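You operate a simulated robot arm through the tools that you are given. There is no shell and no other tool. Be economical: measure what you need, move in short steps, check, and stop when the job is done.

You are at the controls of a simulated two-armed robot. One attempt, no reset.

JOB
Put the hub on the cream tape. Put the small box marked "nuts" from the top of the long table in the inside of the grey tray and the small box labelled "leads" in the inside of the blue tray. Take the round brush on the top of the long table and put it away on the top of the side table. Pick up the blue bulb box with one hand, pass it to the other hand and put it on the shelf under the board desk. Put the roller labelled "C" from the top of the long table on the top of the printer bed and the roller that says "B" on top of the red weight. Do these in any order. Set down upright: hub, small box, blue bulb box.
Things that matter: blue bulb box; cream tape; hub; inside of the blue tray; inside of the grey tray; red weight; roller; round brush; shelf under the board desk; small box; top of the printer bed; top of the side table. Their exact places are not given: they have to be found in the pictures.

The check looks at the end state, three seconds after you hand in, the way a careful person would. Anything else that was tipped, shoved, dropped, spilled or broken makes it a failure.

ROBOT AND FRAMES
Two 7-joint arms with two-finger parallel grippers on one trunk, on a base that drives. Base frame: it is fixed to the floor where the robot stands at the start and does not move with it; the origin is under the middle of the robot, x ahead of it, y to its left, z up; the surface under the hand at the start is at about z = 0.74. Readings come in m, degrees, newtons and seconds.
The left shoulder is at the start at [0.07, 0.133, 1.151], the right one opposite. With the tool pointing down near the work surface each hand reaches from about 0.1 to 0.64 m from the robot's upright axis, wherever it stands, measured 20 degrees to its own side. Places, roughly: blue bulb box [0.5, 2.5, 0.75]; cream tape (10x9x3 cm) [1, 0.1, 0.8]; hub (5x5x6 cm) [0.5, -0.1, 0.8]; inside of the blue tray (26x19 cm) [0.66, 3.34, 0.74]; inside of the grey tray (26x19 cm) [0.36, 3.34, 0.74]; red weight (6x6x4 cm) [1, 3.4, 0.8]; roller [0.5, 3.25, 0.75]; round brush (4x4x9 cm) [1.1, 1.3, 0.8]; shelf under the board desk [0, 2.9, 0.2]; small box [0.75, -0.25, 0.75]; top of the printer bed [2.8, 2.9, 0.8]; top of the side table [-2.4, -1.2, 0.8]. Payload 1.57 kg a hand.
The tool frame of a hand sits at the grasp point between the pads (the TCP): z along the fingers, y along the line on which they close. The tips reach 0.03 m beyond it. The gripper opens to 0.08 m. The fingers are 0.017 m wide and 0.012 m thick; the gripper's body (0.04 by 0.082 m) begins 0.08 m behind the TCP.
Orientation is told as [roll, pitch, yaw] about the base's x, y, z axes, in that order, counted from this pose: with the fingers straight down and closing along the base's y, the tool's x points along the base's -x, its y along +y and its z along -z.

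CONTROLS
- The arms move only by the tool drive_tool. It takes "left_series", "right_series" or both (then of equal length, played together; a hand with none holds still); each is a list of rows, each an object of numbers (a shift or turn left out is 0, a gripper value left out holds the last): "dx", "dy", "dz": the shift along the base's x, y, z in mm; "rx", "ry", "rz": the turn, a rotation vector about the base's x, y, z in degrees. In form: [{"dx": .., "dy": .., "dz": .., "rx": .., "ry": .., "rz": ..}, ...]. A call has 1 to 20 rows; each row shifts and turns the commanded pose from where the row before left it. "left_hand" and "right_hand" are, for a hand that has rows, the opening, from 0 (shut) to 1 (fully open), set as the call begins (left out, the last holds). A row lasts 0.2 s, in which the tool goes at most 0.05 m and 8.6 degrees; a call with a longer step from one row to the next is refused whole, and so is a gripper value outside its range. Where a pose cannot be reached the arm comes as near as it can. A force on the tool above 40 N (or 10 N above the force at the start of the call, whichever is more), or a blocked arm, ends the call early, and 0.2 s more pass. Each finger travels about 0.153 m/s and halts on what it meets, pressing with about 25 N; the grip force reading is that of the motor and also rises with nothing between the fingers. The clock runs only during rows and for 0.2 s after the last one: add rows that do not move to give the fingers time. The reply holds the time, the measured pose of the TCP, the force on the tool along the base axes, the opening and the grip force, in the units named above and with some noise, with the torque about the TCP (base axes, N m) and any sound that the robot's microphone picked up.
- Cameras (640 x 400 px; columns grow to the right, rows downward): "scene" is now at [0.1273, -0.0381, 1.3776]; the picture's right is [-0.43, -0.90, 0.00], its down [-0.55, 0.26, -0.79] and it looks along [0.72, -0.34, -0.61] (base axes); focal length 264 px, centre (320, 200). "left" rides on the left gripper at [0.072, 0.007, -0.122] in its tool frame; the picture's right is [-0.09, 1.00, 0.00], its down [-0.84, -0.08, -0.54] and it looks along [-0.54, -0.05, 0.84] (tool axes); focal length 238 px, centre (320, 200). "right" rides on the right gripper at [0.072, -0.007, -0.122] in its tool frame; the picture's right is [0.09, 1.00, 0.00], its down [-0.84, 0.08, -0.54] and it looks along [-0.54, 0.05, 0.84] (tool axes); focal length 238 px, centre (320, 200).
- camera(camera): a new picture of that camera. No time passes.
- move_column(by): slides the trunk up (or, below 0, down) by that many m; the arms and the scene camera ride with it, the base frame stays. It gives what a move gives, with no picture.
- roll_base(legs): drives the robot by 1 to 6 legs, each [ahead, left, turn to the left] in m, m and degrees, along the robot's own axes; the way and the turn of a leg run together, so that a leg with both is an arc; at most 1.5 m and 180 degrees a leg. The arms and the cameras ride along, it lands a little off, and it stops where it bumps. It gives what a move gives.
- pan_tilt(pan, tilt): turns the head with the scene camera to pan (to the left, within 86 degrees either way) and tilt (down, from -29 to 69), counted from straight ahead of the robot. It gives what a move gives.
- point_at(camera, pixels): for up to 12 pixels [column, row] of the newest picture of that camera ("zoom" is the newest enlarged one), the place [x, y, z] in the base frame of the surface seen there, good to about 0.003 m. No time passes.
- zoom(camera, box): a new picture of the part [left, top, right, bottom] of that camera's present view, enlarged. No time passes.
- sign_off(): hands the job in; it is judged then, once.

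Work in short steps. Measure before you move; look again where a grasp or a placing could have gone wrong, and mend it. You have 145 turns and 190 pictures in all, those below and enlarged ones among them. Open the grippers and draw the arms clear of the work before you hand the job in, unless the task says otherwise.

The tools are called after "Emit:" as a command line: name --argument value ..., lists and objects as JSON in quotes. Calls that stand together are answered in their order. drive_tool: Moves the arms, as the interface text tells. Its arguments: {"type":"object","properties":{"left_series":{"type":"array","items":{"type":"object","properties":{"dx":{"type":"number"},"dy":{"type":"number"},"dz":{"type":"number"},"rx":{"type":"number"},"ry":{"type":"number"},"rz":{"type":"number"}}}},"left_hand":{"type":"number"},"right_series":{"type":"array","items":{"type":"object","properties":{"dx":{"type":"number"},"dy":{"type":"number"},"dz":{"type":"number"},"rx":{"type":"number"},"ry":{"type":"number"},"rz":{"type":"number"}}}},"right_hand":{"type":"number"}},"required":[]} The other tools are called the same way: move_column (by) slides the trunk up or down; roll_base (legs) drives the base; pan_tilt (pan, tilt) turns the head that bears the scene camera; camera (camera) takes a picture; point_at (camera, pixels) gives the place of the surface under pixels of a picture; zoom (camera, box) takes an enlarged picture of a part of a camera's view; sign_off () hands the job in.

At the start:

```text
time_s: 0.0
left_tcp_pos: [0.4494, -0.0122, 1.1703]
left_tool_rot: [0.0, 0.1, 0.1]
left_ft_force: [0.4, -0.5, 0.5]
left_moment: [-0.04, 0.01, -0.02]
left_grip_width: 0.08
left_finger_force: 0.1
right_tcp_pos: [0.3511, -0.4095, 1.0551]
right_tool_rot: [0.0, 0.0, -0.1]
right_ft_force: [-0.4, 0.0, -0.2]
right_moment: [-0.02, 0.0, 0.0]
right_grip_width: 0.0802
right_finger_force: 0.1
trunk travel left (down, up): [-0.725, 0.215]
robot x, y, heading: [-0.0019, -0.0018, 0.1]
head pan, tilt: [-25.6, 37.4]
```

scene: 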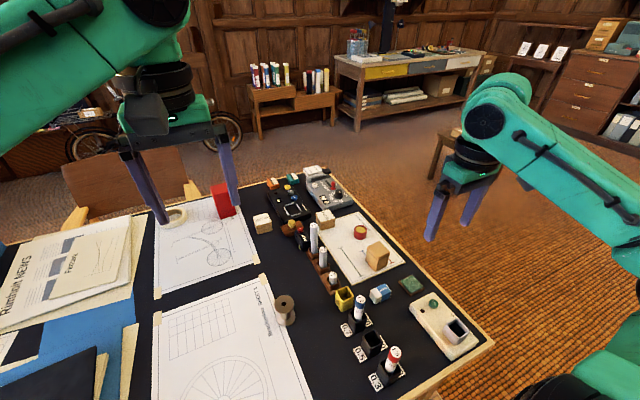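
right: 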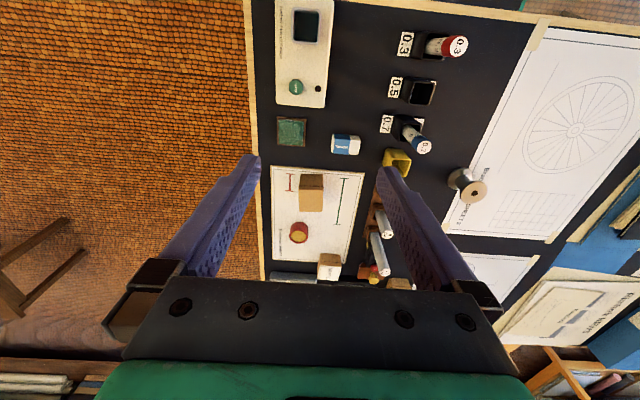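
left: 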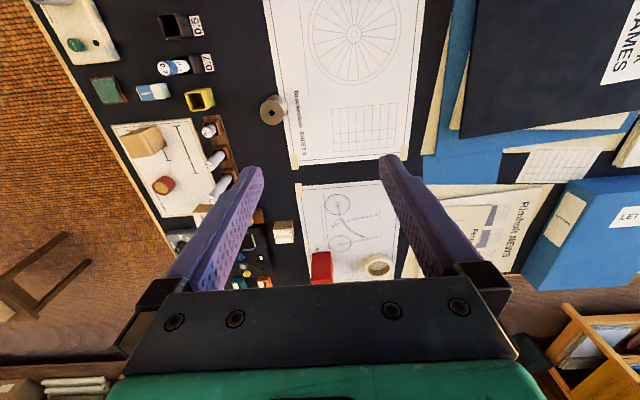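

The scene shows the hub (spool) near (284,308), the cream tape near (175,217), and small boxes at (263,222), (325,218), (377,255). I'll zoom in to read labels and measure.

Emit:
zoom --camera "scene" --box '[230, 160, 430, 285]'

Emit:
point_at --camera "scene" --pixels '[[284, 300], [175, 217], [263, 218], [325, 214], [377, 247], [284, 320], [250, 240], [314, 225]]'

Emit:
zoom --camera "right" --box '[250, 100, 500, 290]'

```text
3.20 times, centred on (330, 222) of scene
```

zoom: 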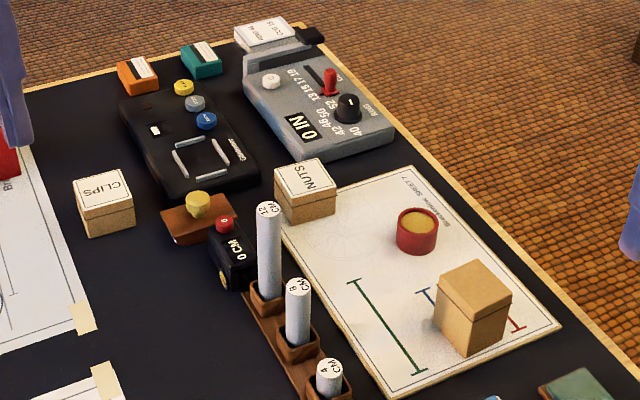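

```text
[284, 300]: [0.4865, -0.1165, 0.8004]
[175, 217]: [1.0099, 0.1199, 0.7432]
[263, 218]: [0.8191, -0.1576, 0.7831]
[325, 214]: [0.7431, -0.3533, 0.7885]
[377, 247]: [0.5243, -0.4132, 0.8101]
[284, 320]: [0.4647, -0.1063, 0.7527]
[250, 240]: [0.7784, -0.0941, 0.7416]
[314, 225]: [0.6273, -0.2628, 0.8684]
```

```text
2.11 times, centred on (375, 195) of right
```

zoom: 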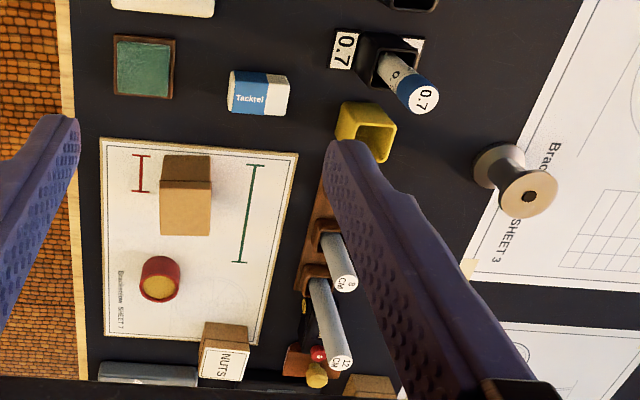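

NUTS box found at about (0.743,-0.353). I look left along the table for the rest.

Emit:
pan_tilt --pan 50 --tilt 25

Emit:
camera --camera "scene"

Emit:
pan_tilt --pan 0 --tilt 25

Emit:
camera --camera "scene"

Emit:
pan_tilt --pan -80 --tilt 15

Emit:
camera --camera "scene"

Emit:
pan_tilt --pan 84 --tilt 15

Emit:
camera --camera "scene"

```text
time_s: 1.5
left_tcp_pos: [0.4489, -0.0111, 1.1714]
left_tool_rot: [0.0, 0.0, 0.0]
left_ft_force: [0.1, -1.0, -0.4]
left_moment: [0.0, -0.02, -0.01]
left_grip_width: 0.0802
left_finger_force: 0.1
right_tcp_pos: [0.3513, -0.4101, 1.0561]
right_tool_rot: [0.0, 0.1, 0.0]
right_ft_force: [0.1, -0.3, 0.4]
right_moment: [0.01, -0.01, 0.01]
right_grip_width: 0.0799
right_finger_force: 0.0
trunk travel left (down, up): [-0.725, 0.215]
robot x, y, heading: [-0.0029, -0.0013, -0.2]
head pan, tilt: [50.0, 25.0]
```

```text
184 pictures are left
```

scene: 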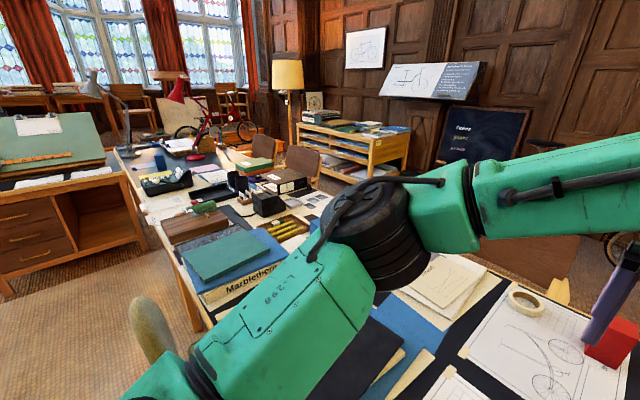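

```text
time_s: 2.7
left_tcp_pos: [0.449, -0.0119, 1.1719]
left_tool_rot: [0.1, 0.0, 0.0]
left_ft_force: [-0.1, -0.1, 0.8]
left_moment: [0.03, -0.02, -0.02]
left_grip_width: 0.0801
left_finger_force: 0.0
right_tcp_pos: [0.352, -0.4093, 1.0549]
right_tool_rot: [0.0, 0.0, 0.0]
right_ft_force: [-0.2, 1.0, 0.6]
right_moment: [0.0, -0.02, 0.02]
right_grip_width: 0.08
right_finger_force: 0.1
trunk travel left (down, up): [-0.725, 0.215]
robot x, y, heading: [0.0018, -0.0016, -0.1]
head pan, tilt: [0.0, 25.0]
```

```text
183 pictures are left
```

scene: 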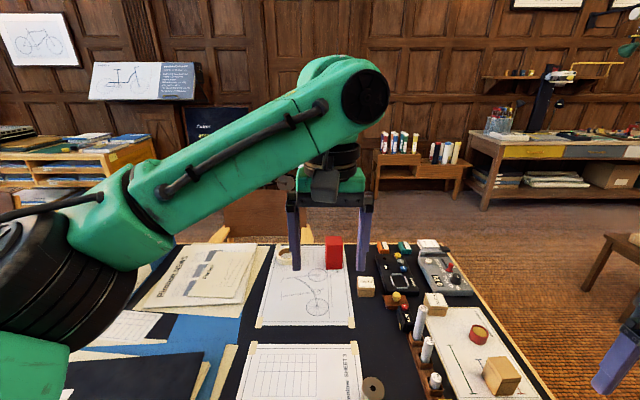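

```text
time_s: 4.2
left_tcp_pos: [0.449, -0.0121, 1.1701]
left_tool_rot: [0.0, 0.0, 0.0]
left_ft_force: [-0.2, 0.6, 0.3]
left_moment: [0.03, 0.02, 0.02]
left_grip_width: 0.0798
left_finger_force: 0.0
right_tcp_pos: [0.3509, -0.4102, 1.0557]
right_tool_rot: [-0.1, 0.1, 0.0]
right_ft_force: [-0.1, 0.4, -0.1]
right_moment: [0.0, 0.01, -0.03]
right_grip_width: 0.0798
right_finger_force: 0.1
trunk travel left (down, up): [-0.725, 0.215]
robot x, y, heading: [-0.0019, -0.0021, 0.1]
head pan, tilt: [-80.0, 15.0]
```

```text
182 pictures are left
```

scene: 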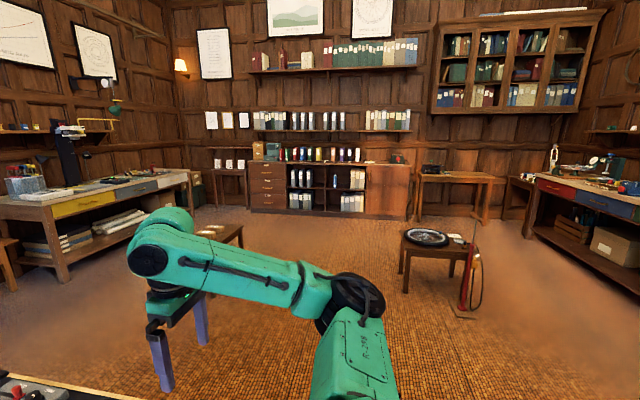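

```text
time_s: 6.7
left_tcp_pos: [0.4478, -0.0116, 1.1719]
left_tool_rot: [0.1, 0.0, -0.1]
left_ft_force: [-0.5, 0.1, 0.4]
left_moment: [-0.01, 0.0, 0.01]
left_grip_width: 0.0798
left_finger_force: 0.0
right_tcp_pos: [0.351, -0.4106, 1.0542]
right_tool_rot: [-0.1, 0.0, 0.1]
right_ft_force: [0.1, -0.3, -1.0]
right_moment: [0.04, 0.01, -0.01]
right_grip_width: 0.0798
right_finger_force: 0.1
trunk travel left (down, up): [-0.725, 0.215]
robot x, y, heading: [0.0019, 0.0019, 0.0]
head pan, tilt: [84.0, 15.0]
```

```text
181 pictures are left
```

scene: 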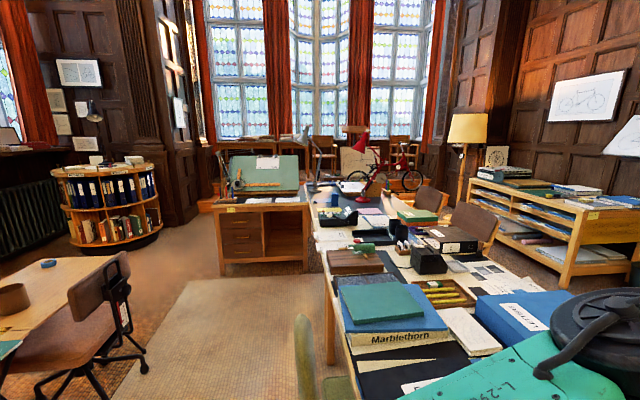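

The long table runs away to the left, with the board desk behind it at (260,185). I'll measure table edges, the desk and obstacles in this view.

Emit:
point_at --camera "scene" --pixels '[[327, 248], [350, 360], [311, 240], [308, 262], [222, 272], [222, 204], [270, 230], [303, 330], [470, 205], [345, 210], [320, 190], [130, 260]]'

Emit:
zoom --camera "scene" --box '[210, 120, 530, 320]'

```text
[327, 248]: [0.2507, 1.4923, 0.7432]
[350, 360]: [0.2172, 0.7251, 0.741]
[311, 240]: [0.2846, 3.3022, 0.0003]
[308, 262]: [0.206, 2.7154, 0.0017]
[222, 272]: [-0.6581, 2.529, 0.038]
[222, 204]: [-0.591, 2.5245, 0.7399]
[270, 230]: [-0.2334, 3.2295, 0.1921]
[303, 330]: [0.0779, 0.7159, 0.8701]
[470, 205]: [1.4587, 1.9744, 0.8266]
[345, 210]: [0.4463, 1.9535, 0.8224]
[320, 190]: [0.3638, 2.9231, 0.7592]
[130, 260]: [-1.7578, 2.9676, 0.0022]
```

```text
2.00 times, centred on (370, 220) of scene
```

zoom: 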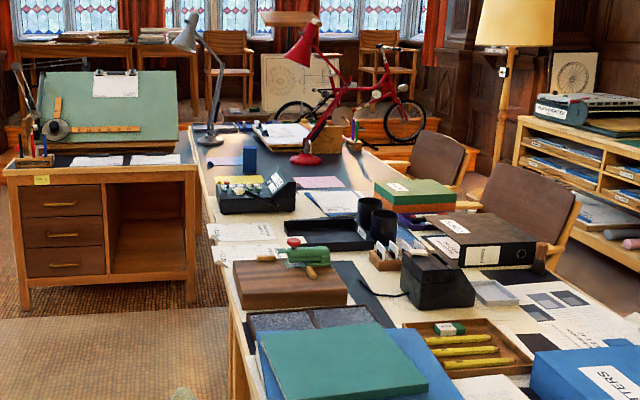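

I look at the hub up close before grasping.

Emit:
pan_tilt --pan -15 --tilt 50

Emit:
camera --camera "scene"

Emit:
zoom --camera "scene" --box '[270, 150, 370, 212]'

```text
time_s: 8.4
left_tcp_pos: [0.4501, -0.0121, 1.1716]
left_tool_rot: [0.0, 0.0, 0.0]
left_ft_force: [-0.3, 0.1, -0.2]
left_moment: [0.03, 0.0, -0.02]
left_grip_width: 0.0798
left_finger_force: 0.1
right_tcp_pos: [0.3502, -0.4094, 1.0552]
right_tool_rot: [0.0, 0.0, 0.0]
right_ft_force: [-0.2, -0.6, 0.3]
right_moment: [0.02, -0.01, 0.0]
right_grip_width: 0.0802
right_finger_force: 0.0
trunk travel left (down, up): [-0.725, 0.215]
robot x, y, heading: [0.0001, 0.0007, 0.1]
head pan, tilt: [-15.0, 50.0]
```

```text
179 pictures are left
```

scene: 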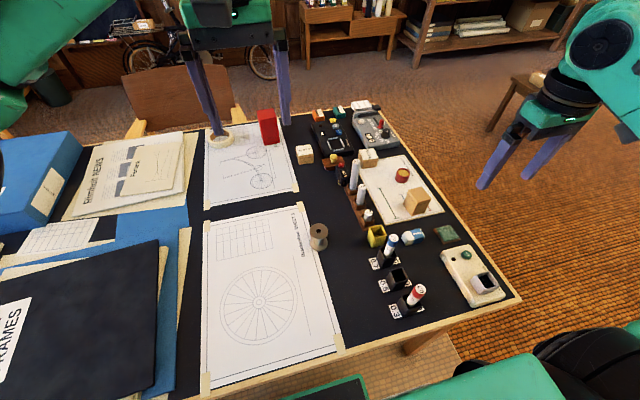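

```text
6.40 times, centred on (320, 181) of scene
```

zoom: 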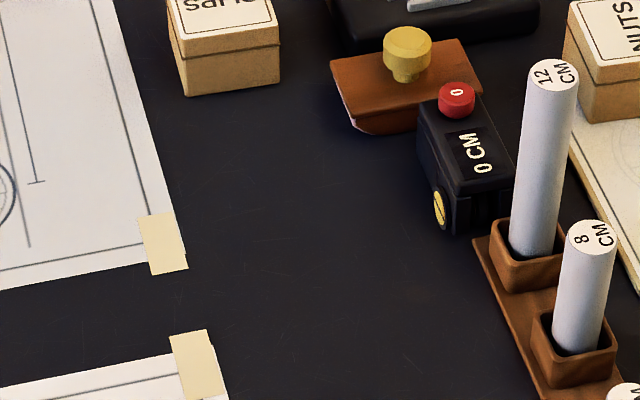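

Measuring the hub rims, table edges/corners, and the chair on the far side.

Emit:
point_at --camera "scene" --pixels '[[318, 229], [311, 229], [326, 231], [318, 225], [318, 236], [520, 297], [340, 375], [385, 105], [140, 100], [225, 130], [165, 105]]'

Emit:
zoom --camera "scene" --box '[295, 215, 345, 260]'

```text
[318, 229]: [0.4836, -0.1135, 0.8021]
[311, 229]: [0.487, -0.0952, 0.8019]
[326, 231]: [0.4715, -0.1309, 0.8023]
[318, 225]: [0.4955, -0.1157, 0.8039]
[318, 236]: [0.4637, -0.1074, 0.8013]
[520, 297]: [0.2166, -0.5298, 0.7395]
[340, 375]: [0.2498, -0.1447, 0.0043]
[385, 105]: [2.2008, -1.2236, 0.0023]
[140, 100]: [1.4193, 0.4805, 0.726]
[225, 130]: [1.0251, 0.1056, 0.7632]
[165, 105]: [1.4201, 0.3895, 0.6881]
```

```text
8.89 times, centred on (320, 238) of scene
```

zoom: 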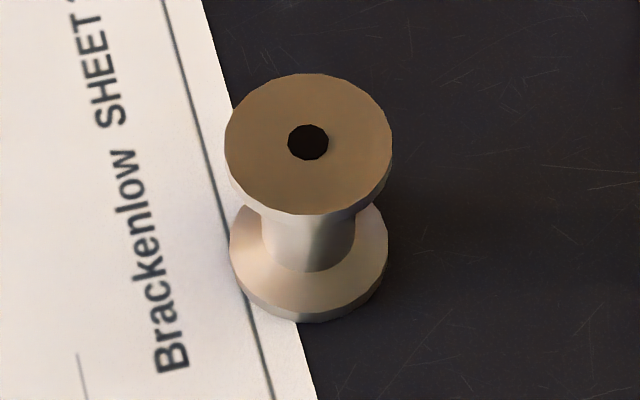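

Hub centre is about (0.480,-0.112), top 0.802. I move the left arm out of the way and bring the right hand over the hub.

Emit:
drive_tool --left_series '[{"dx": -20, "dy": 45}, {"dx": -20, "dy": 45}, {"dx": -20, "dy": 45}, {"dx": -20, "dy": 45}, {"dx": -20, "dy": 45}, {"dx": -20, "dy": 45}, {}, {}, {}, {}, {}, {}, {}, {}]' --right_series '[{}, {}, {}, {}, {"dx": 18.5, "dy": 42}, {"dx": 18.5, "dy": 42}, {"dx": 18.5, "dy": 42}, {"dx": 18.5, "dy": 43}, {"dx": 18.5, "dy": 43}, {"dx": 18.5, "dy": 43}, {"dx": 18, "dy": 43}, {"dz": -45}, {"dz": -45}, {"dz": -45}]' --right_hand 1

Emit:
camera --camera "right"

```text
time_s: 11.4
left_tcp_pos: [0.3326, 0.2578, 1.1699]
left_tool_rot: [0.0, 0.1, 0.0]
left_ft_force: [0.6, -0.7, -0.9]
left_moment: [0.02, -0.02, 0.01]
left_grip_width: 0.08
left_finger_force: 0.1
right_tcp_pos: [0.4752, -0.1138, 0.9187]
right_tool_rot: [0.1, 0.0, 0.1]
right_ft_force: [0.4, -0.1, 0.1]
right_moment: [0.0, 0.01, -0.02]
right_grip_width: 0.08
right_finger_force: 0.0
trunk travel left (down, up): [-0.725, 0.215]
robot x, y, heading: [-0.0031, -0.001, 0.0]
head pan, tilt: [-15.0, 50.0]
```

```text
176 pictures are left
```

right: 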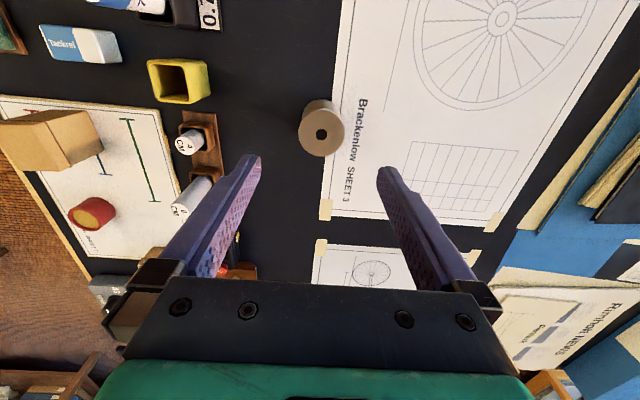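

Hub at (321,134). Checking its position with this camera.

Emit:
point_at --camera "right" --pixels '[[321, 140], [300, 134], [344, 132], [321, 114], [321, 155]]'

```text
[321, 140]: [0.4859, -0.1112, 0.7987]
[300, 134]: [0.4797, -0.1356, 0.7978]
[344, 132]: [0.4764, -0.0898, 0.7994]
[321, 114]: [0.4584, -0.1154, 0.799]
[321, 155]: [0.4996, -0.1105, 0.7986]
```

Centre (0.479,-0.113), aligned. Descend to z≈0.784 and close.

Emit:
drive_tool --right_series '[{"dx": 3, "dz": -45}, {"dz": -45}, {"dz": -44}, {}]'

Emit:
drive_tool --right_series '[{}, {}, {}]' --right_hand 0

Emit:
drive_tool --right_series '[{"dz": 40}, {"dz": 45}, {"dz": 45}, {}]'

Emit:
camera --camera "right"

```text
time_s: 12.4
left_tcp_pos: [0.3301, 0.2575, 1.1704]
left_tool_rot: [0.0, 0.0, 0.1]
left_ft_force: [0.0, 0.9, 0.3]
left_moment: [-0.02, 0.01, -0.04]
left_grip_width: 0.0799
left_finger_force: 0.0
right_tcp_pos: [0.4402, -0.1526, 0.8231]
right_tool_rot: [0.2, -0.1, 0.0]
right_ft_force: [-0.4, 0.3, 0.0]
right_moment: [0.0, -0.03, -0.06]
right_grip_width: 0.0801
right_finger_force: 0.1
right hand out of reach, approached as far as the arm can: row 1, 2, 3
trunk travel left (down, up): [-0.725, 0.215]
robot x, y, heading: [-0.0021, 0.0017, -0.3]
head pan, tilt: [-15.0, 50.0]
```

```text
time_s: 13.2
left_tcp_pos: [0.331, 0.2587, 1.1698]
left_tool_rot: [0.0, -0.1, 0.0]
left_ft_force: [0.5, 0.3, 0.8]
left_moment: [0.0, 0.0, -0.01]
left_grip_width: 0.08
left_finger_force: 0.0
right_tcp_pos: [0.442, -0.1535, 0.8239]
right_tool_rot: [0.1, 0.0, 0.0]
right_ft_force: [-0.7, -0.2, 0.7]
right_moment: [-0.01, 0.0, -0.03]
right_grip_width: 0.0002
right_finger_force: 21.0
trunk travel left (down, up): [-0.725, 0.215]
robot x, y, heading: [-0.0023, 0.0007, 0.0]
head pan, tilt: [-15.0, 50.0]
```

```text
time_s: 14.2
left_tcp_pos: [0.331, 0.2582, 1.1701]
left_tool_rot: [-0.1, 0.1, 0.1]
left_ft_force: [0.2, 0.6, 0.5]
left_moment: [-0.03, 0.04, 0.0]
left_grip_width: 0.08
left_finger_force: 0.1
right_tcp_pos: [0.4422, -0.1544, 0.9525]
right_tool_rot: [-0.1, 0.0, 0.0]
right_ft_force: [1.3, 0.4, 0.8]
right_moment: [-0.02, -0.01, 0.02]
right_grip_width: 0.0
right_finger_force: 21.2
trunk travel left (down, up): [-0.725, 0.215]
robot x, y, heading: [0.0018, 0.0043, 0.1]
head pan, tilt: [-15.0, 50.0]
```

```text
175 pictures are left
```

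right: 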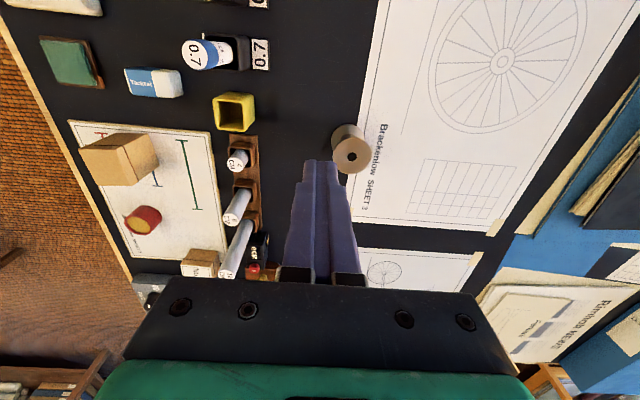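

The hand couldn't reach down there (stopped at 0.823, hub untouched). I raise the hand, reopen it, and lower the trunk to gain reach.

Emit:
drive_tool --right_series '[{"dz": 45}, {"dz": 45}, {"dz": 45}, {}]' --right_hand 1

Emit:
move_column --by -0.15

```text
time_s: 15.2
left_tcp_pos: [0.3309, 0.2588, 1.1697]
left_tool_rot: [-0.1, 0.0, 0.0]
left_ft_force: [1.1, -0.2, 0.0]
left_moment: [0.01, -0.01, 0.0]
left_grip_width: 0.0801
left_finger_force: 0.2
right_tcp_pos: [0.4434, -0.1551, 1.0884]
right_tool_rot: [0.0, 0.0, 0.1]
right_ft_force: [-0.4, -0.3, 0.1]
right_moment: [0.03, 0.04, -0.01]
right_grip_width: 0.0801
right_finger_force: 0.1
trunk travel left (down, up): [-0.725, 0.215]
robot x, y, heading: [-0.0021, -0.0012, 0.2]
head pan, tilt: [-15.0, 50.0]
```

```text
time_s: 17.0
left_tcp_pos: [0.3305, 0.2585, 1.0197]
left_tool_rot: [0.0, -0.1, 0.0]
left_ft_force: [-0.4, 0.5, 1.0]
left_moment: [-0.02, 0.01, 0.0]
left_grip_width: 0.0798
left_finger_force: 0.3
right_tcp_pos: [0.4435, -0.154, 0.9375]
right_tool_rot: [-0.1, 0.1, 0.0]
right_ft_force: [0.4, -0.6, -0.2]
right_moment: [-0.01, 0.01, 0.03]
right_grip_width: 0.0803
right_finger_force: 0.0
trunk travel left (down, up): [-0.575, 0.365]
robot x, y, heading: [0.0001, 0.0007, 0.1]
head pan, tilt: [-15.0, 50.0]
```

Now move over the hub again and descend in a checked step.

Emit:
drive_tool --right_series '[{"dx": 35, "dy": 41.5}, {"dz": -30}, {"dz": -30}, {}]'

```text
refused: row 1 steps farther than a row can; nothing moved
```

Splitting the sideways step.

Emit:
drive_tool --right_series '[{"dx": 18, "dy": 21}, {"dx": 18, "dy": 20}, {"dz": -30}, {"dz": -30}, {}]'

```text
time_s: 18.2
left_tcp_pos: [0.3301, 0.2582, 1.0198]
left_tool_rot: [0.0, 0.0, 0.1]
left_ft_force: [-0.1, -0.1, 0.2]
left_moment: [-0.02, 0.0, -0.03]
left_grip_width: 0.0801
left_finger_force: 0.1
right_tcp_pos: [0.4824, -0.1129, 0.877]
right_tool_rot: [0.1, 0.1, -0.1]
right_ft_force: [-0.6, 0.2, -0.2]
right_moment: [0.01, -0.01, -0.03]
right_grip_width: 0.0799
right_finger_force: 0.0
trunk travel left (down, up): [-0.575, 0.365]
robot x, y, heading: [0.0014, 0.0015, -0.2]
head pan, tilt: [-15.0, 50.0]
```

Reaching fine. Continue down to ~0.785 and read out.

Emit:
drive_tool --right_series '[{"dz": -30}, {"dz": -30}, {"dz": -31}, {}]'

```text
time_s: 19.2
left_tcp_pos: [0.3303, 0.2587, 1.0206]
left_tool_rot: [0.0, -0.1, 0.0]
left_ft_force: [0.6, -0.4, 0.2]
left_moment: [0.02, 0.0, 0.01]
left_grip_width: 0.0802
left_finger_force: 0.0
right_tcp_pos: [0.4793, -0.1113, 0.7868]
right_tool_rot: [0.0, 0.0, 0.0]
right_ft_force: [-0.7, -0.5, 0.2]
right_moment: [-0.03, 0.01, 0.02]
right_grip_width: 0.0799
right_finger_force: 0.1
trunk travel left (down, up): [-0.575, 0.365]
robot x, y, heading: [-0.0003, -0.0042, 0.0]
head pan, tilt: [-15.0, 50.0]
```

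At the hub; close and lift.

Emit:
drive_tool --right_series '[{}, {}, {}]' --right_hand 0

Emit:
drive_tool --right_series '[{"dz": 40}, {"dz": 45}, {"dz": 45}, {"dz": 45}, {}]'

Emit:
camera --camera "right"

```text
time_s: 20.0
left_tcp_pos: [0.3312, 0.2578, 1.0186]
left_tool_rot: [0.0, 0.1, 0.0]
left_ft_force: [0.0, 0.9, -1.0]
left_moment: [-0.01, 0.0, -0.01]
left_grip_width: 0.08
left_finger_force: 0.0
right_tcp_pos: [0.4798, -0.112, 0.7867]
right_tool_rot: [0.0, 0.0, 0.0]
right_ft_force: [-0.2, 1.5, 0.2]
right_moment: [-0.01, 0.0, -0.01]
right_grip_width: 0.0469
right_finger_force: 25.5
trunk travel left (down, up): [-0.575, 0.365]
robot x, y, heading: [-0.002, 0.0014, -0.1]
head pan, tilt: [-15.0, 50.0]
```

```text
time_s: 21.2
left_tcp_pos: [0.3316, 0.2591, 1.0196]
left_tool_rot: [0.0, 0.0, 0.0]
left_ft_force: [0.8, 0.2, -0.3]
left_moment: [-0.02, 0.03, -0.02]
left_grip_width: 0.0799
left_finger_force: 0.2
right_tcp_pos: [0.4805, -0.1137, 0.9626]
right_tool_rot: [0.0, -0.1, -0.1]
right_ft_force: [-0.1, -0.5, -1.6]
right_moment: [0.0, 0.01, 0.0]
right_grip_width: 0.0467
right_finger_force: 24.8
trunk travel left (down, up): [-0.575, 0.365]
robot x, y, heading: [-0.001, 0.0038, 0.2]
head pan, tilt: [-15.0, 50.0]
```

```text
174 pictures are left
```

right: 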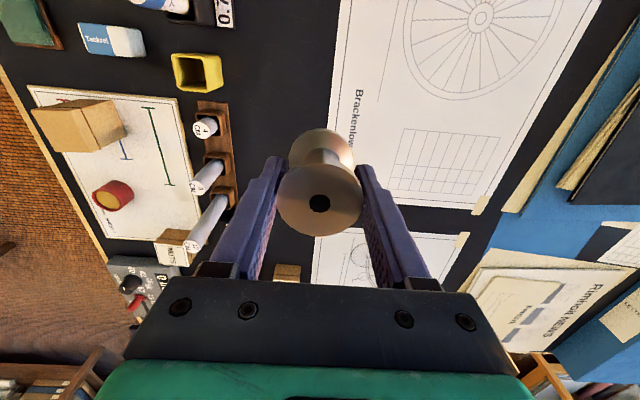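

Hub is held. Draw arms in and survey the floor to the right for the drive around the table.

Emit:
drive_tool --right_series '[{"dx": -30, "dy": -25, "dz": 25}, {"dx": -30, "dy": -25, "dz": 25}, {"dx": -30, "dy": -25, "dz": 20}, {"dx": -30, "dy": -25, "dz": 20}, {"dx": -30, "dy": -25}, {"dx": -20, "dy": -25}]'

Emit:
pan_tilt --pan -45 --tilt 25

Emit:
camera --camera "scene"

Emit:
point_at --camera "scene" --pixels '[[100, 200], [200, 200], [300, 200], [400, 200], [500, 200], [300, 150], [400, 150], [200, 150]]'

```text
time_s: 22.6
left_tcp_pos: [0.3303, 0.2572, 1.0207]
left_tool_rot: [0.1, 0.0, 0.0]
left_ft_force: [0.2, -0.3, 0.6]
left_moment: [0.0, 0.0, -0.02]
left_grip_width: 0.08
left_finger_force: 0.1
right_tcp_pos: [0.3099, -0.2647, 1.0505]
right_tool_rot: [0.0, 0.0, 0.0]
right_ft_force: [-0.7, -0.8, -1.4]
right_moment: [0.01, 0.0, 0.02]
right_grip_width: 0.0471
right_finger_force: 24.9
trunk travel left (down, up): [-0.575, 0.365]
robot x, y, heading: [0.0033, 0.0006, 0.1]
head pan, tilt: [-15.0, 50.0]
```

```text
time_s: 23.6
left_tcp_pos: [0.3306, 0.2585, 1.0202]
left_tool_rot: [0.0, 0.0, 0.0]
left_ft_force: [-0.6, 0.0, -0.1]
left_moment: [0.0, -0.02, -0.02]
left_grip_width: 0.0801
left_finger_force: 0.1
right_tcp_pos: [0.3116, -0.2643, 1.0506]
right_tool_rot: [0.0, 0.1, 0.0]
right_ft_force: [-0.1, -0.3, -1.5]
right_moment: [0.01, 0.01, 0.01]
right_grip_width: 0.0468
right_finger_force: 25.0
trunk travel left (down, up): [-0.575, 0.365]
robot x, y, heading: [0.0001, -0.003, 0.2]
head pan, tilt: [-45.0, 25.0]
```

```text
173 pictures are left
```

scene: 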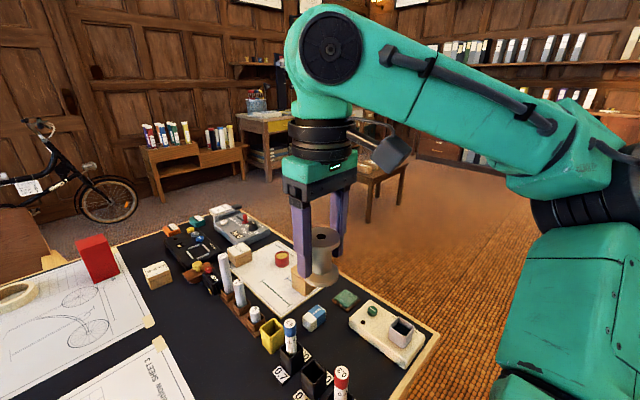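

```text
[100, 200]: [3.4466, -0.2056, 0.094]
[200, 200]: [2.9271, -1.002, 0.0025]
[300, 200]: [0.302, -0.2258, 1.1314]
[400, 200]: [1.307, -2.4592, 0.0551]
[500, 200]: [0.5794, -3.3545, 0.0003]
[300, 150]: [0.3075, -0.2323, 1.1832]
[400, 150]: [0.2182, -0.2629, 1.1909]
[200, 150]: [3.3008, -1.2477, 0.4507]
```

Floor is clear to the right of the table and beyond it (nearest stool around (1.3,-2.4)). Drive around to the far side, facing back.

Emit:
roll_base --legs '[[0, -1.15, 0], [1.4, 0, 0], [0.4, 0, 0], [0, 0, 180]]'

Emit:
pan_tilt --pan -30 --tilt 35

Emit:
camera --camera "scene"

```text
time_s: 45.3
left_tcp_pos: [1.4661, -1.3851, 1.0195]
left_tool_rot: [0.0, 0.0, 178.2]
left_ft_force: [0.6, 0.0, 0.1]
left_moment: [-0.03, -0.05, 0.02]
left_grip_width: 0.08
left_finger_force: 0.1
right_tcp_pos: [1.5011, -0.8648, 1.0517]
right_tool_rot: [0.0, 0.0, 178.1]
right_ft_force: [-0.6, 0.3, -2.4]
right_moment: [0.01, 0.01, -0.01]
right_grip_width: 0.047
right_finger_force: 24.8
trunk travel left (down, up): [-0.575, 0.365]
robot x, y, heading: [1.806, -1.1387, 177.8]
head pan, tilt: [-45.0, 25.0]
```

```text
time_s: 46.1
left_tcp_pos: [1.4651, -1.3848, 1.0198]
left_tool_rot: [0.0, 0.0, 178.1]
left_ft_force: [0.3, -0.4, 0.3]
left_moment: [-0.01, -0.01, 0.01]
left_grip_width: 0.0801
left_finger_force: 0.1
right_tcp_pos: [1.5012, -0.8635, 1.051]
right_tool_rot: [0.1, 0.0, 178.1]
right_ft_force: [-0.2, -0.3, -1.8]
right_moment: [0.01, 0.0, -0.01]
right_grip_width: 0.0468
right_finger_force: 25.3
trunk travel left (down, up): [-0.575, 0.365]
robot x, y, heading: [1.8027, -1.1404, 178.0]
head pan, tilt: [-30.0, 35.0]
```

```text
172 pictures are left
```

scene: 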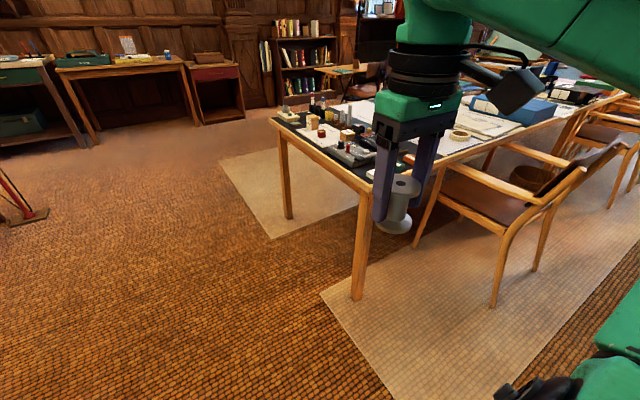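

Measuring table far corner, chair's near edges and legs.

Emit:
point_at --camera "scene" --pixels '[[366, 192], [358, 298], [495, 305], [440, 195], [410, 240], [520, 180], [560, 205], [460, 134], [390, 155], [600, 150]]'

Emit:
zoom --camera "scene" --box '[270, 60, 640, 310]'

```text
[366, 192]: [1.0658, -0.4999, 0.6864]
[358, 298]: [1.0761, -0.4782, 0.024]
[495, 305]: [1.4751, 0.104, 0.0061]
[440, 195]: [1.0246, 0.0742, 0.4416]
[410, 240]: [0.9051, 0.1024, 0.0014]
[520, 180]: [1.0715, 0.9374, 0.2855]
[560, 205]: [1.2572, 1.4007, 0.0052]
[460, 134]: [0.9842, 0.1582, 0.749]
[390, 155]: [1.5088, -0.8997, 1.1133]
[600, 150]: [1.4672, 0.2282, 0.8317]
```

```text
1.60 times, centred on (455, 185) of scene
```

zoom: 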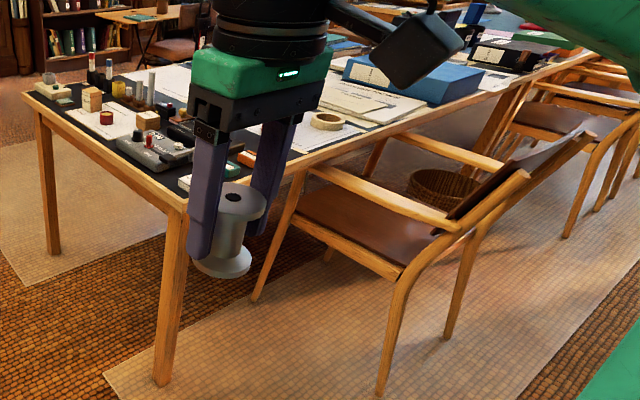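

Table far edge x≈1.085, end y≈-0.51; chair occupies y>0.08. I'll drive to about (1.4,-0.24) facing -x.

Emit:
roll_base --legs '[[0, 0, 2], [0, -0.9, 0], [0.41, 0, 0]]'

Emit:
pan_tilt --pan -10 --tilt 50

Emit:
camera --camera "scene"

```text
time_s: 53.3
left_tcp_pos: [1.0605, -0.5059, 1.0197]
left_tool_rot: [-0.1, 0.0, -179.9]
left_ft_force: [-0.5, 0.4, 0.1]
left_moment: [0.0, -0.03, 0.01]
left_grip_width: 0.0799
left_finger_force: 0.0
right_tcp_pos: [1.0792, 0.0159, 1.0516]
right_tool_rot: [0.0, 0.0, -179.8]
right_ft_force: [0.0, 0.1, -1.1]
right_moment: [0.01, -0.01, 0.0]
right_grip_width: 0.0469
right_finger_force: 24.9
trunk travel left (down, up): [-0.575, 0.365]
robot x, y, heading: [1.3902, -0.244, -179.9]
head pan, tilt: [-30.0, 35.0]
```

```text
time_s: 54.1
left_tcp_pos: [1.0615, -0.5054, 1.0206]
left_tool_rot: [-0.1, 0.0, -179.8]
left_ft_force: [0.0, 1.0, 1.2]
left_moment: [-0.01, 0.02, 0.02]
left_grip_width: 0.0802
left_finger_force: 0.1
right_tcp_pos: [1.0787, 0.0174, 1.0504]
right_tool_rot: [0.1, 0.0, -179.8]
right_ft_force: [0.1, 0.2, -1.1]
right_moment: [0.03, 0.02, 0.01]
right_grip_width: 0.0467
right_finger_force: 25.2
trunk travel left (down, up): [-0.575, 0.365]
robot x, y, heading: [1.3932, -0.2478, -180.0]
head pan, tilt: [-10.0, 50.0]
```

```text
170 pictures are left
```

scene: 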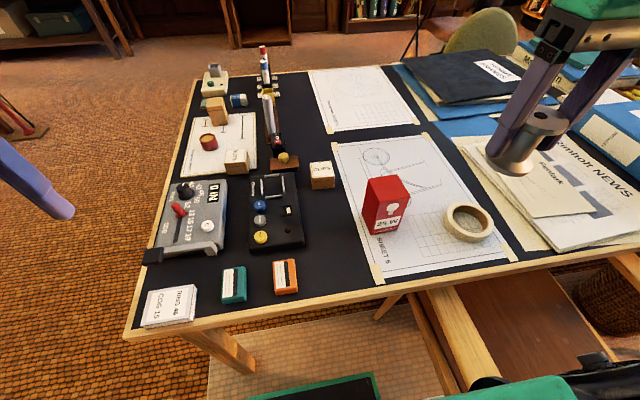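

Measuring the tape ring around (469,222), the red box, and the NUTS box at (237,160).

Emit:
point_at --camera "scene" --pixels '[[452, 209], [488, 232], [466, 204], [467, 238], [448, 222], [490, 218], [375, 183], [405, 205], [237, 155], [228, 152], [247, 155], [237, 172]]'

Emit:
zoom --camera "scene" --box '[420, 185, 520, 255]'

Emit:
zoom --camera "scene" --box '[190, 120, 350, 220]'

```text
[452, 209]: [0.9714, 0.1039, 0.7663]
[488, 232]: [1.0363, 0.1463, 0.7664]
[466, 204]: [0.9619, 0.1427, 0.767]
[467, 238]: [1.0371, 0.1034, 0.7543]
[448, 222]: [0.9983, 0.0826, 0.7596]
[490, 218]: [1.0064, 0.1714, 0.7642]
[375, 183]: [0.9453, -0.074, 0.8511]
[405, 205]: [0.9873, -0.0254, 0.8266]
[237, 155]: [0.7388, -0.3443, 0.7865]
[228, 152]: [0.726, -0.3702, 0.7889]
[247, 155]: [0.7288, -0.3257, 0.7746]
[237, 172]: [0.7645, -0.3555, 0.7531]
```

```text
5.71 times, centred on (470, 220) of scene
```

zoom: 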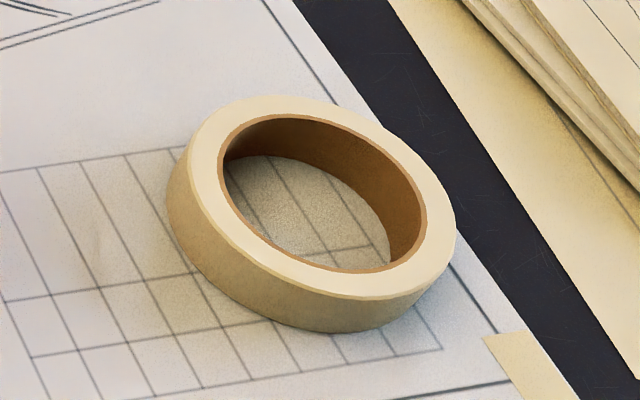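

```text
4.00 times, centred on (270, 170) of scene
```

zoom: 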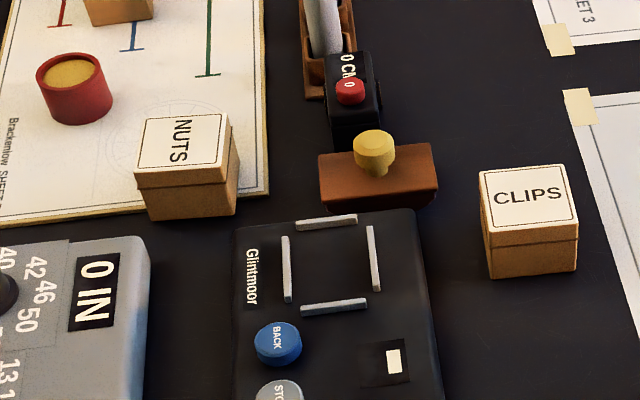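

The tape is a ring with a hole wider than the hub, so the hub must be centred on the ring wall. Measuring ring inner/outer edges.

Emit:
zoom --camera "scene" --box '[420, 185, 520, 255]'

Emit:
point_at --camera "zoom" --pixels '[[262, 268], [250, 250], [275, 230], [285, 260], [300, 275], [340, 285], [195, 175], [208, 175], [225, 115], [290, 105], [440, 220], [400, 270]]'

```text
5.71 times, centred on (470, 220) of scene
```

zoom: 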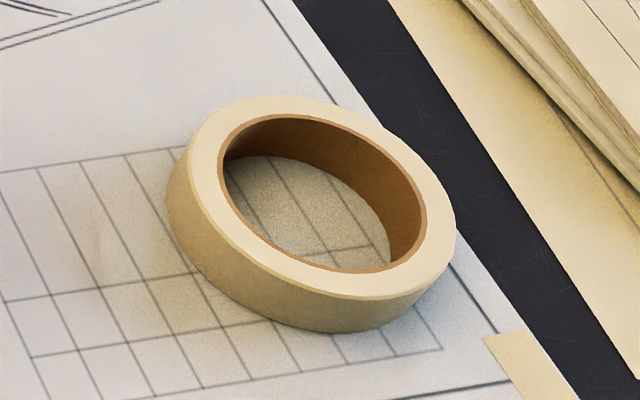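

```text
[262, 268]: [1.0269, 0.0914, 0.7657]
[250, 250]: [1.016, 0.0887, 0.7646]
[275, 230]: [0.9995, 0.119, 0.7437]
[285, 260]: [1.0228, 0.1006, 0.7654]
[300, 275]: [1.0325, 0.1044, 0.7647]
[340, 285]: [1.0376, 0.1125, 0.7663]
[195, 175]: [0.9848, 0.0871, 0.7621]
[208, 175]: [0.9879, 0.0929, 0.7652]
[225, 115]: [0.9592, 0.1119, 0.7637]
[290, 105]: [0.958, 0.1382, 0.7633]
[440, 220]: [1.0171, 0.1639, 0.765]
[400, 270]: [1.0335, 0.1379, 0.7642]
```

Ring: centre ≈(0.999,0.126), outer r≈0.045, inner ≈0.033, top z≈0.765. I'll put the hub centre at r≈0.037 on the +x side: (1.036,0.126). Move over it first.

Emit:
drive_tool --right_series '[{"dx": -14, "dy": 37}, {"dx": -14, "dy": 37}, {"dx": -15, "dy": 36}, {"dz": -45}, {"dz": -45}, {"dz": -45}, {"dz": -45}, {}]'

Emit:
camera --camera "right"

Emit:
zoom --camera "scene" --box '[400, 130, 560, 260]'

```text
time_s: 55.9
left_tcp_pos: [1.0618, -0.5053, 1.0199]
left_tool_rot: [0.0, 0.1, -179.8]
left_ft_force: [-0.1, 0.3, 0.2]
left_moment: [0.01, -0.01, -0.01]
left_grip_width: 0.0798
left_finger_force: 0.1
right_tcp_pos: [1.0349, 0.126, 0.8693]
right_tool_rot: [-0.1, 0.0, -179.8]
right_ft_force: [0.6, 0.0, -1.2]
right_moment: [0.0, -0.02, -0.02]
right_grip_width: 0.0471
right_finger_force: 25.3
trunk travel left (down, up): [-0.575, 0.365]
robot x, y, heading: [1.3911, -0.2482, -179.9]
head pan, tilt: [-10.0, 50.0]
```

```text
166 pictures are left
```

right: 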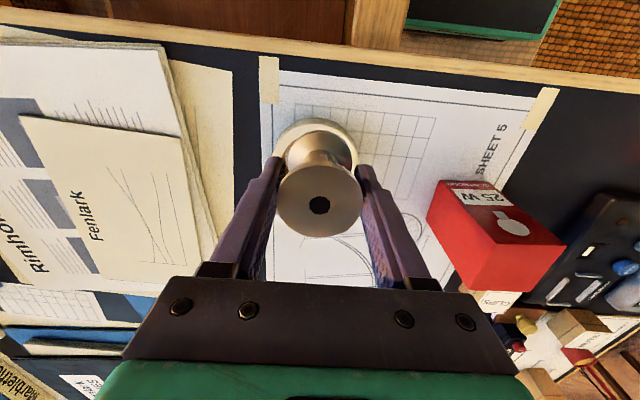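

```text
3.08 times, centred on (480, 195) of scene
```

zoom: 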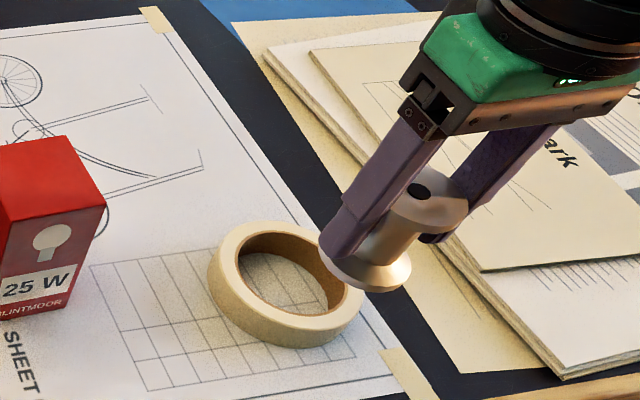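

Checking actual hub position in the hand and the ring's visible edge.

Emit:
point_at --camera "right" --pixels '[[319, 184], [319, 228], [281, 203], [357, 203], [319, 120], [283, 140], [355, 145]]'

Emit:
drive_tool --right_series '[{"dz": -25}, {"dz": -25}, {}]'

```text
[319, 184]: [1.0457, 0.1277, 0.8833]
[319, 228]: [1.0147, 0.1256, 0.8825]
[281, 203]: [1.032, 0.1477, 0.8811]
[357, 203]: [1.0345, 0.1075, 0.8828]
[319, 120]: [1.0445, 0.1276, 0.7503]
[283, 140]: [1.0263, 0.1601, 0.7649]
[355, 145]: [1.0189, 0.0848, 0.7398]
```

```text
time_s: 56.7
left_tcp_pos: [1.0612, -0.5063, 1.0197]
left_tool_rot: [0.0, 0.0, -179.8]
left_ft_force: [0.5, 0.2, -0.9]
left_moment: [0.02, 0.0, 0.02]
left_grip_width: 0.0798
left_finger_force: 0.0
right_tcp_pos: [1.0353, 0.1266, 0.8188]
right_tool_rot: [0.0, 0.0, -179.8]
right_ft_force: [0.7, 0.0, -1.0]
right_moment: [-0.01, -0.02, -0.04]
right_grip_width: 0.047
right_finger_force: 25.3
trunk travel left (down, up): [-0.575, 0.365]
robot x, y, heading: [1.3898, -0.2481, -179.8]
head pan, tilt: [-10.0, 50.0]
```

Hub centre ≈(1.033,0.127). Nudge +2 mm in x and lower gently to contact.

Emit:
drive_tool --right_series '[{"dx": 2, "dz": -3}, {"dz": -3}, {"dz": -2}, {}]'

Emit:
zoom --camera "scene" --box '[420, 170, 520, 250]'

```text
time_s: 57.7
left_tcp_pos: [1.0602, -0.5057, 1.0201]
left_tool_rot: [0.0, 0.0, -179.8]
left_ft_force: [-0.1, -0.5, -1.0]
left_moment: [0.03, -0.02, 0.03]
left_grip_width: 0.0799
left_finger_force: 0.0
right_tcp_pos: [1.0374, 0.1255, 0.8131]
right_tool_rot: [-0.1, 0.0, -179.7]
right_ft_force: [0.8, -0.4, -1.3]
right_moment: [0.0, -0.03, -0.02]
right_grip_width: 0.0467
right_finger_force: 24.7
trunk travel left (down, up): [-0.575, 0.365]
robot x, y, heading: [1.3891, -0.246, -179.9]
head pan, tilt: [-10.0, 50.0]
```

```text
5.00 times, centred on (470, 210) of scene
```

zoom: 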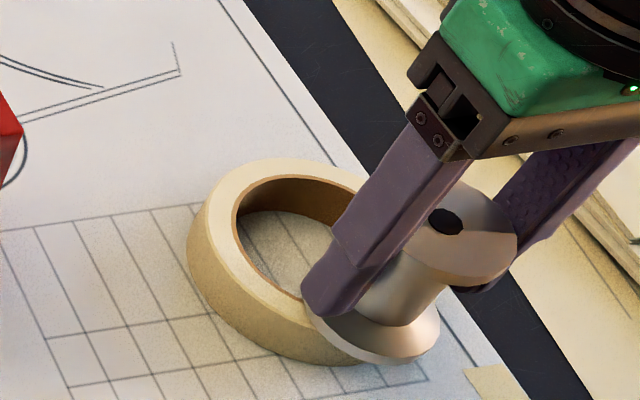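

Verifying the hub's bottom flange location against the ring top.

Emit:
point_at --camera "zoom" --pixels '[[437, 335], [375, 355], [345, 340], [320, 325], [300, 305], [220, 195], [290, 165], [240, 265], [270, 320], [425, 320]]'

```text
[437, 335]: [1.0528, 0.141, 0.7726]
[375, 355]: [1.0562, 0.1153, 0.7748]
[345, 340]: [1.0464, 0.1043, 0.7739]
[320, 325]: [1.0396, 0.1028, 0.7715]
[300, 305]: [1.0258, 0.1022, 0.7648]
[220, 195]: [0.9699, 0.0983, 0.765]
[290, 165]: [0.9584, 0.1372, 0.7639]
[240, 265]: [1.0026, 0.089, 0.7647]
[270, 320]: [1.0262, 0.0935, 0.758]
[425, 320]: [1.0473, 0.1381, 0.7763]
```

Hub centre (1.035,0.126), ring geometry consistent. Lower until touch.

Emit:
drive_tool --right_series '[{"dz": -1.5}, {"dz": -1.5}, {"dz": -1}, {}]'

```text
time_s: 58.7
left_tcp_pos: [1.0627, -0.5065, 1.0205]
left_tool_rot: [0.0, -0.1, -179.8]
left_ft_force: [-0.3, 0.6, -0.6]
left_moment: [0.01, -0.02, 0.01]
left_grip_width: 0.08
left_finger_force: 0.0
right_tcp_pos: [1.0391, 0.1261, 0.8102]
right_tool_rot: [-0.2, -0.4, -179.9]
right_ft_force: [-2.2, 2.4, 14.3]
right_moment: [0.08, 0.17, 0.0]
right_grip_width: 0.0471
right_finger_force: 25.3
trunk travel left (down, up): [-0.575, 0.365]
robot x, y, heading: [1.387, -0.2452, -179.5]
head pan, tilt: [-10.0, 50.0]
```

Contact (14 N); torque suggests the contact is a few mm inward, and the TCP reads 1.039. I'll lift 2 mm, shift −4 mm in x and touch again.

Emit:
drive_tool --right_series '[{"dz": 3}, {"dx": -4}, {"dz": -1.5}, {"dz": -1}, {}]'

```text
time_s: 59.9
left_tcp_pos: [1.0628, -0.5061, 1.0196]
left_tool_rot: [0.0, -0.1, -179.8]
left_ft_force: [-0.1, -0.1, 0.0]
left_moment: [0.02, -0.01, -0.01]
left_grip_width: 0.0799
left_finger_force: 0.1
right_tcp_pos: [1.0347, 0.1268, 0.8107]
right_tool_rot: [0.0, -0.2, -179.8]
right_ft_force: [1.3, 1.5, 8.1]
right_moment: [0.03, -0.02, 0.01]
right_grip_width: 0.0469
right_finger_force: 24.7
trunk travel left (down, up): [-0.575, 0.365]
robot x, y, heading: [1.3896, -0.2419, -179.7]
head pan, tilt: [-10.0, 50.0]
```

Contact is now nearly torque-free. Release, then rise straight up.

Emit:
drive_tool --right_series '[{}, {}, {}]' --right_hand 0.85

Emit:
zoom --camera "scene" --box '[420, 170, 520, 250]'

Emit:
drive_tool --right_series '[{"dz": 15}, {"dz": 40}, {"dz": 45}, {"dz": 45}, {}]'

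Emit:
zoom --camera "scene" --box '[420, 170, 520, 250]'

```text
time_s: 60.7
left_tcp_pos: [1.0613, -0.5055, 1.0198]
left_tool_rot: [0.0, 0.0, -179.8]
left_ft_force: [0.5, 0.0, -1.1]
left_moment: [-0.01, 0.01, 0.01]
left_grip_width: 0.0799
left_finger_force: 0.0
right_tcp_pos: [1.034, 0.1273, 0.8103]
right_tool_rot: [0.0, 0.0, -179.8]
right_ft_force: [-0.1, -0.3, 0.2]
right_moment: [-0.02, 0.0, -0.01]
right_grip_width: 0.0682
right_finger_force: 0.0
trunk travel left (down, up): [-0.575, 0.365]
robot x, y, heading: [1.3906, -0.2436, -179.7]
head pan, tilt: [-10.0, 50.0]
```

```text
5.00 times, centred on (470, 210) of scene
```

zoom: 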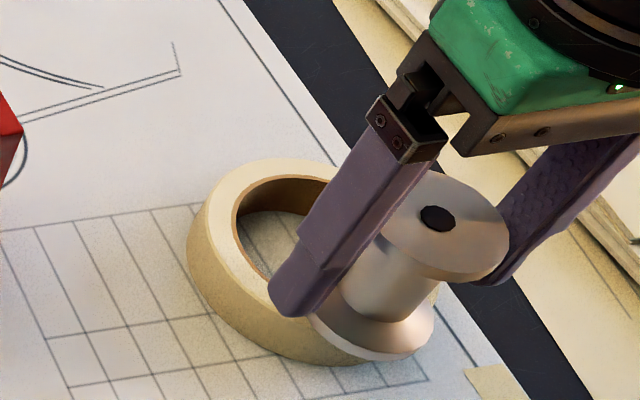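

```text
time_s: 61.9
left_tcp_pos: [1.0601, -0.5058, 1.0194]
left_tool_rot: [0.0, 0.1, -179.7]
left_ft_force: [0.2, -0.7, 0.5]
left_moment: [0.0, -0.05, -0.02]
left_grip_width: 0.0801
left_finger_force: 0.0
right_tcp_pos: [1.0337, 0.1233, 0.9545]
right_tool_rot: [0.0, 0.1, -179.8]
right_ft_force: [0.6, 0.8, 0.0]
right_moment: [-0.01, 0.0, 0.0]
right_grip_width: 0.068
right_finger_force: 0.1
trunk travel left (down, up): [-0.575, 0.365]
robot x, y, heading: [1.3901, -0.2471, -179.8]
head pan, tilt: [-10.0, 50.0]
```

```text
5.00 times, centred on (470, 210) of scene
```

zoom: 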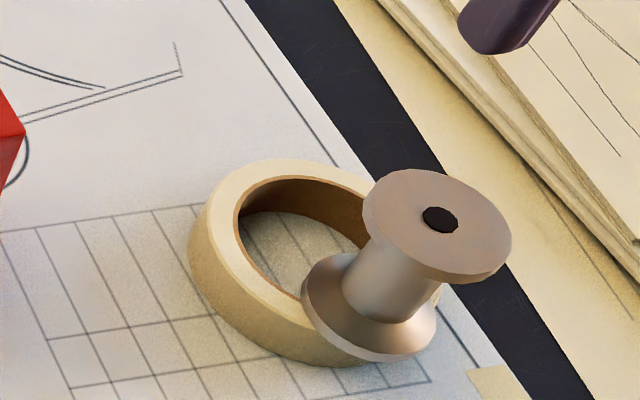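

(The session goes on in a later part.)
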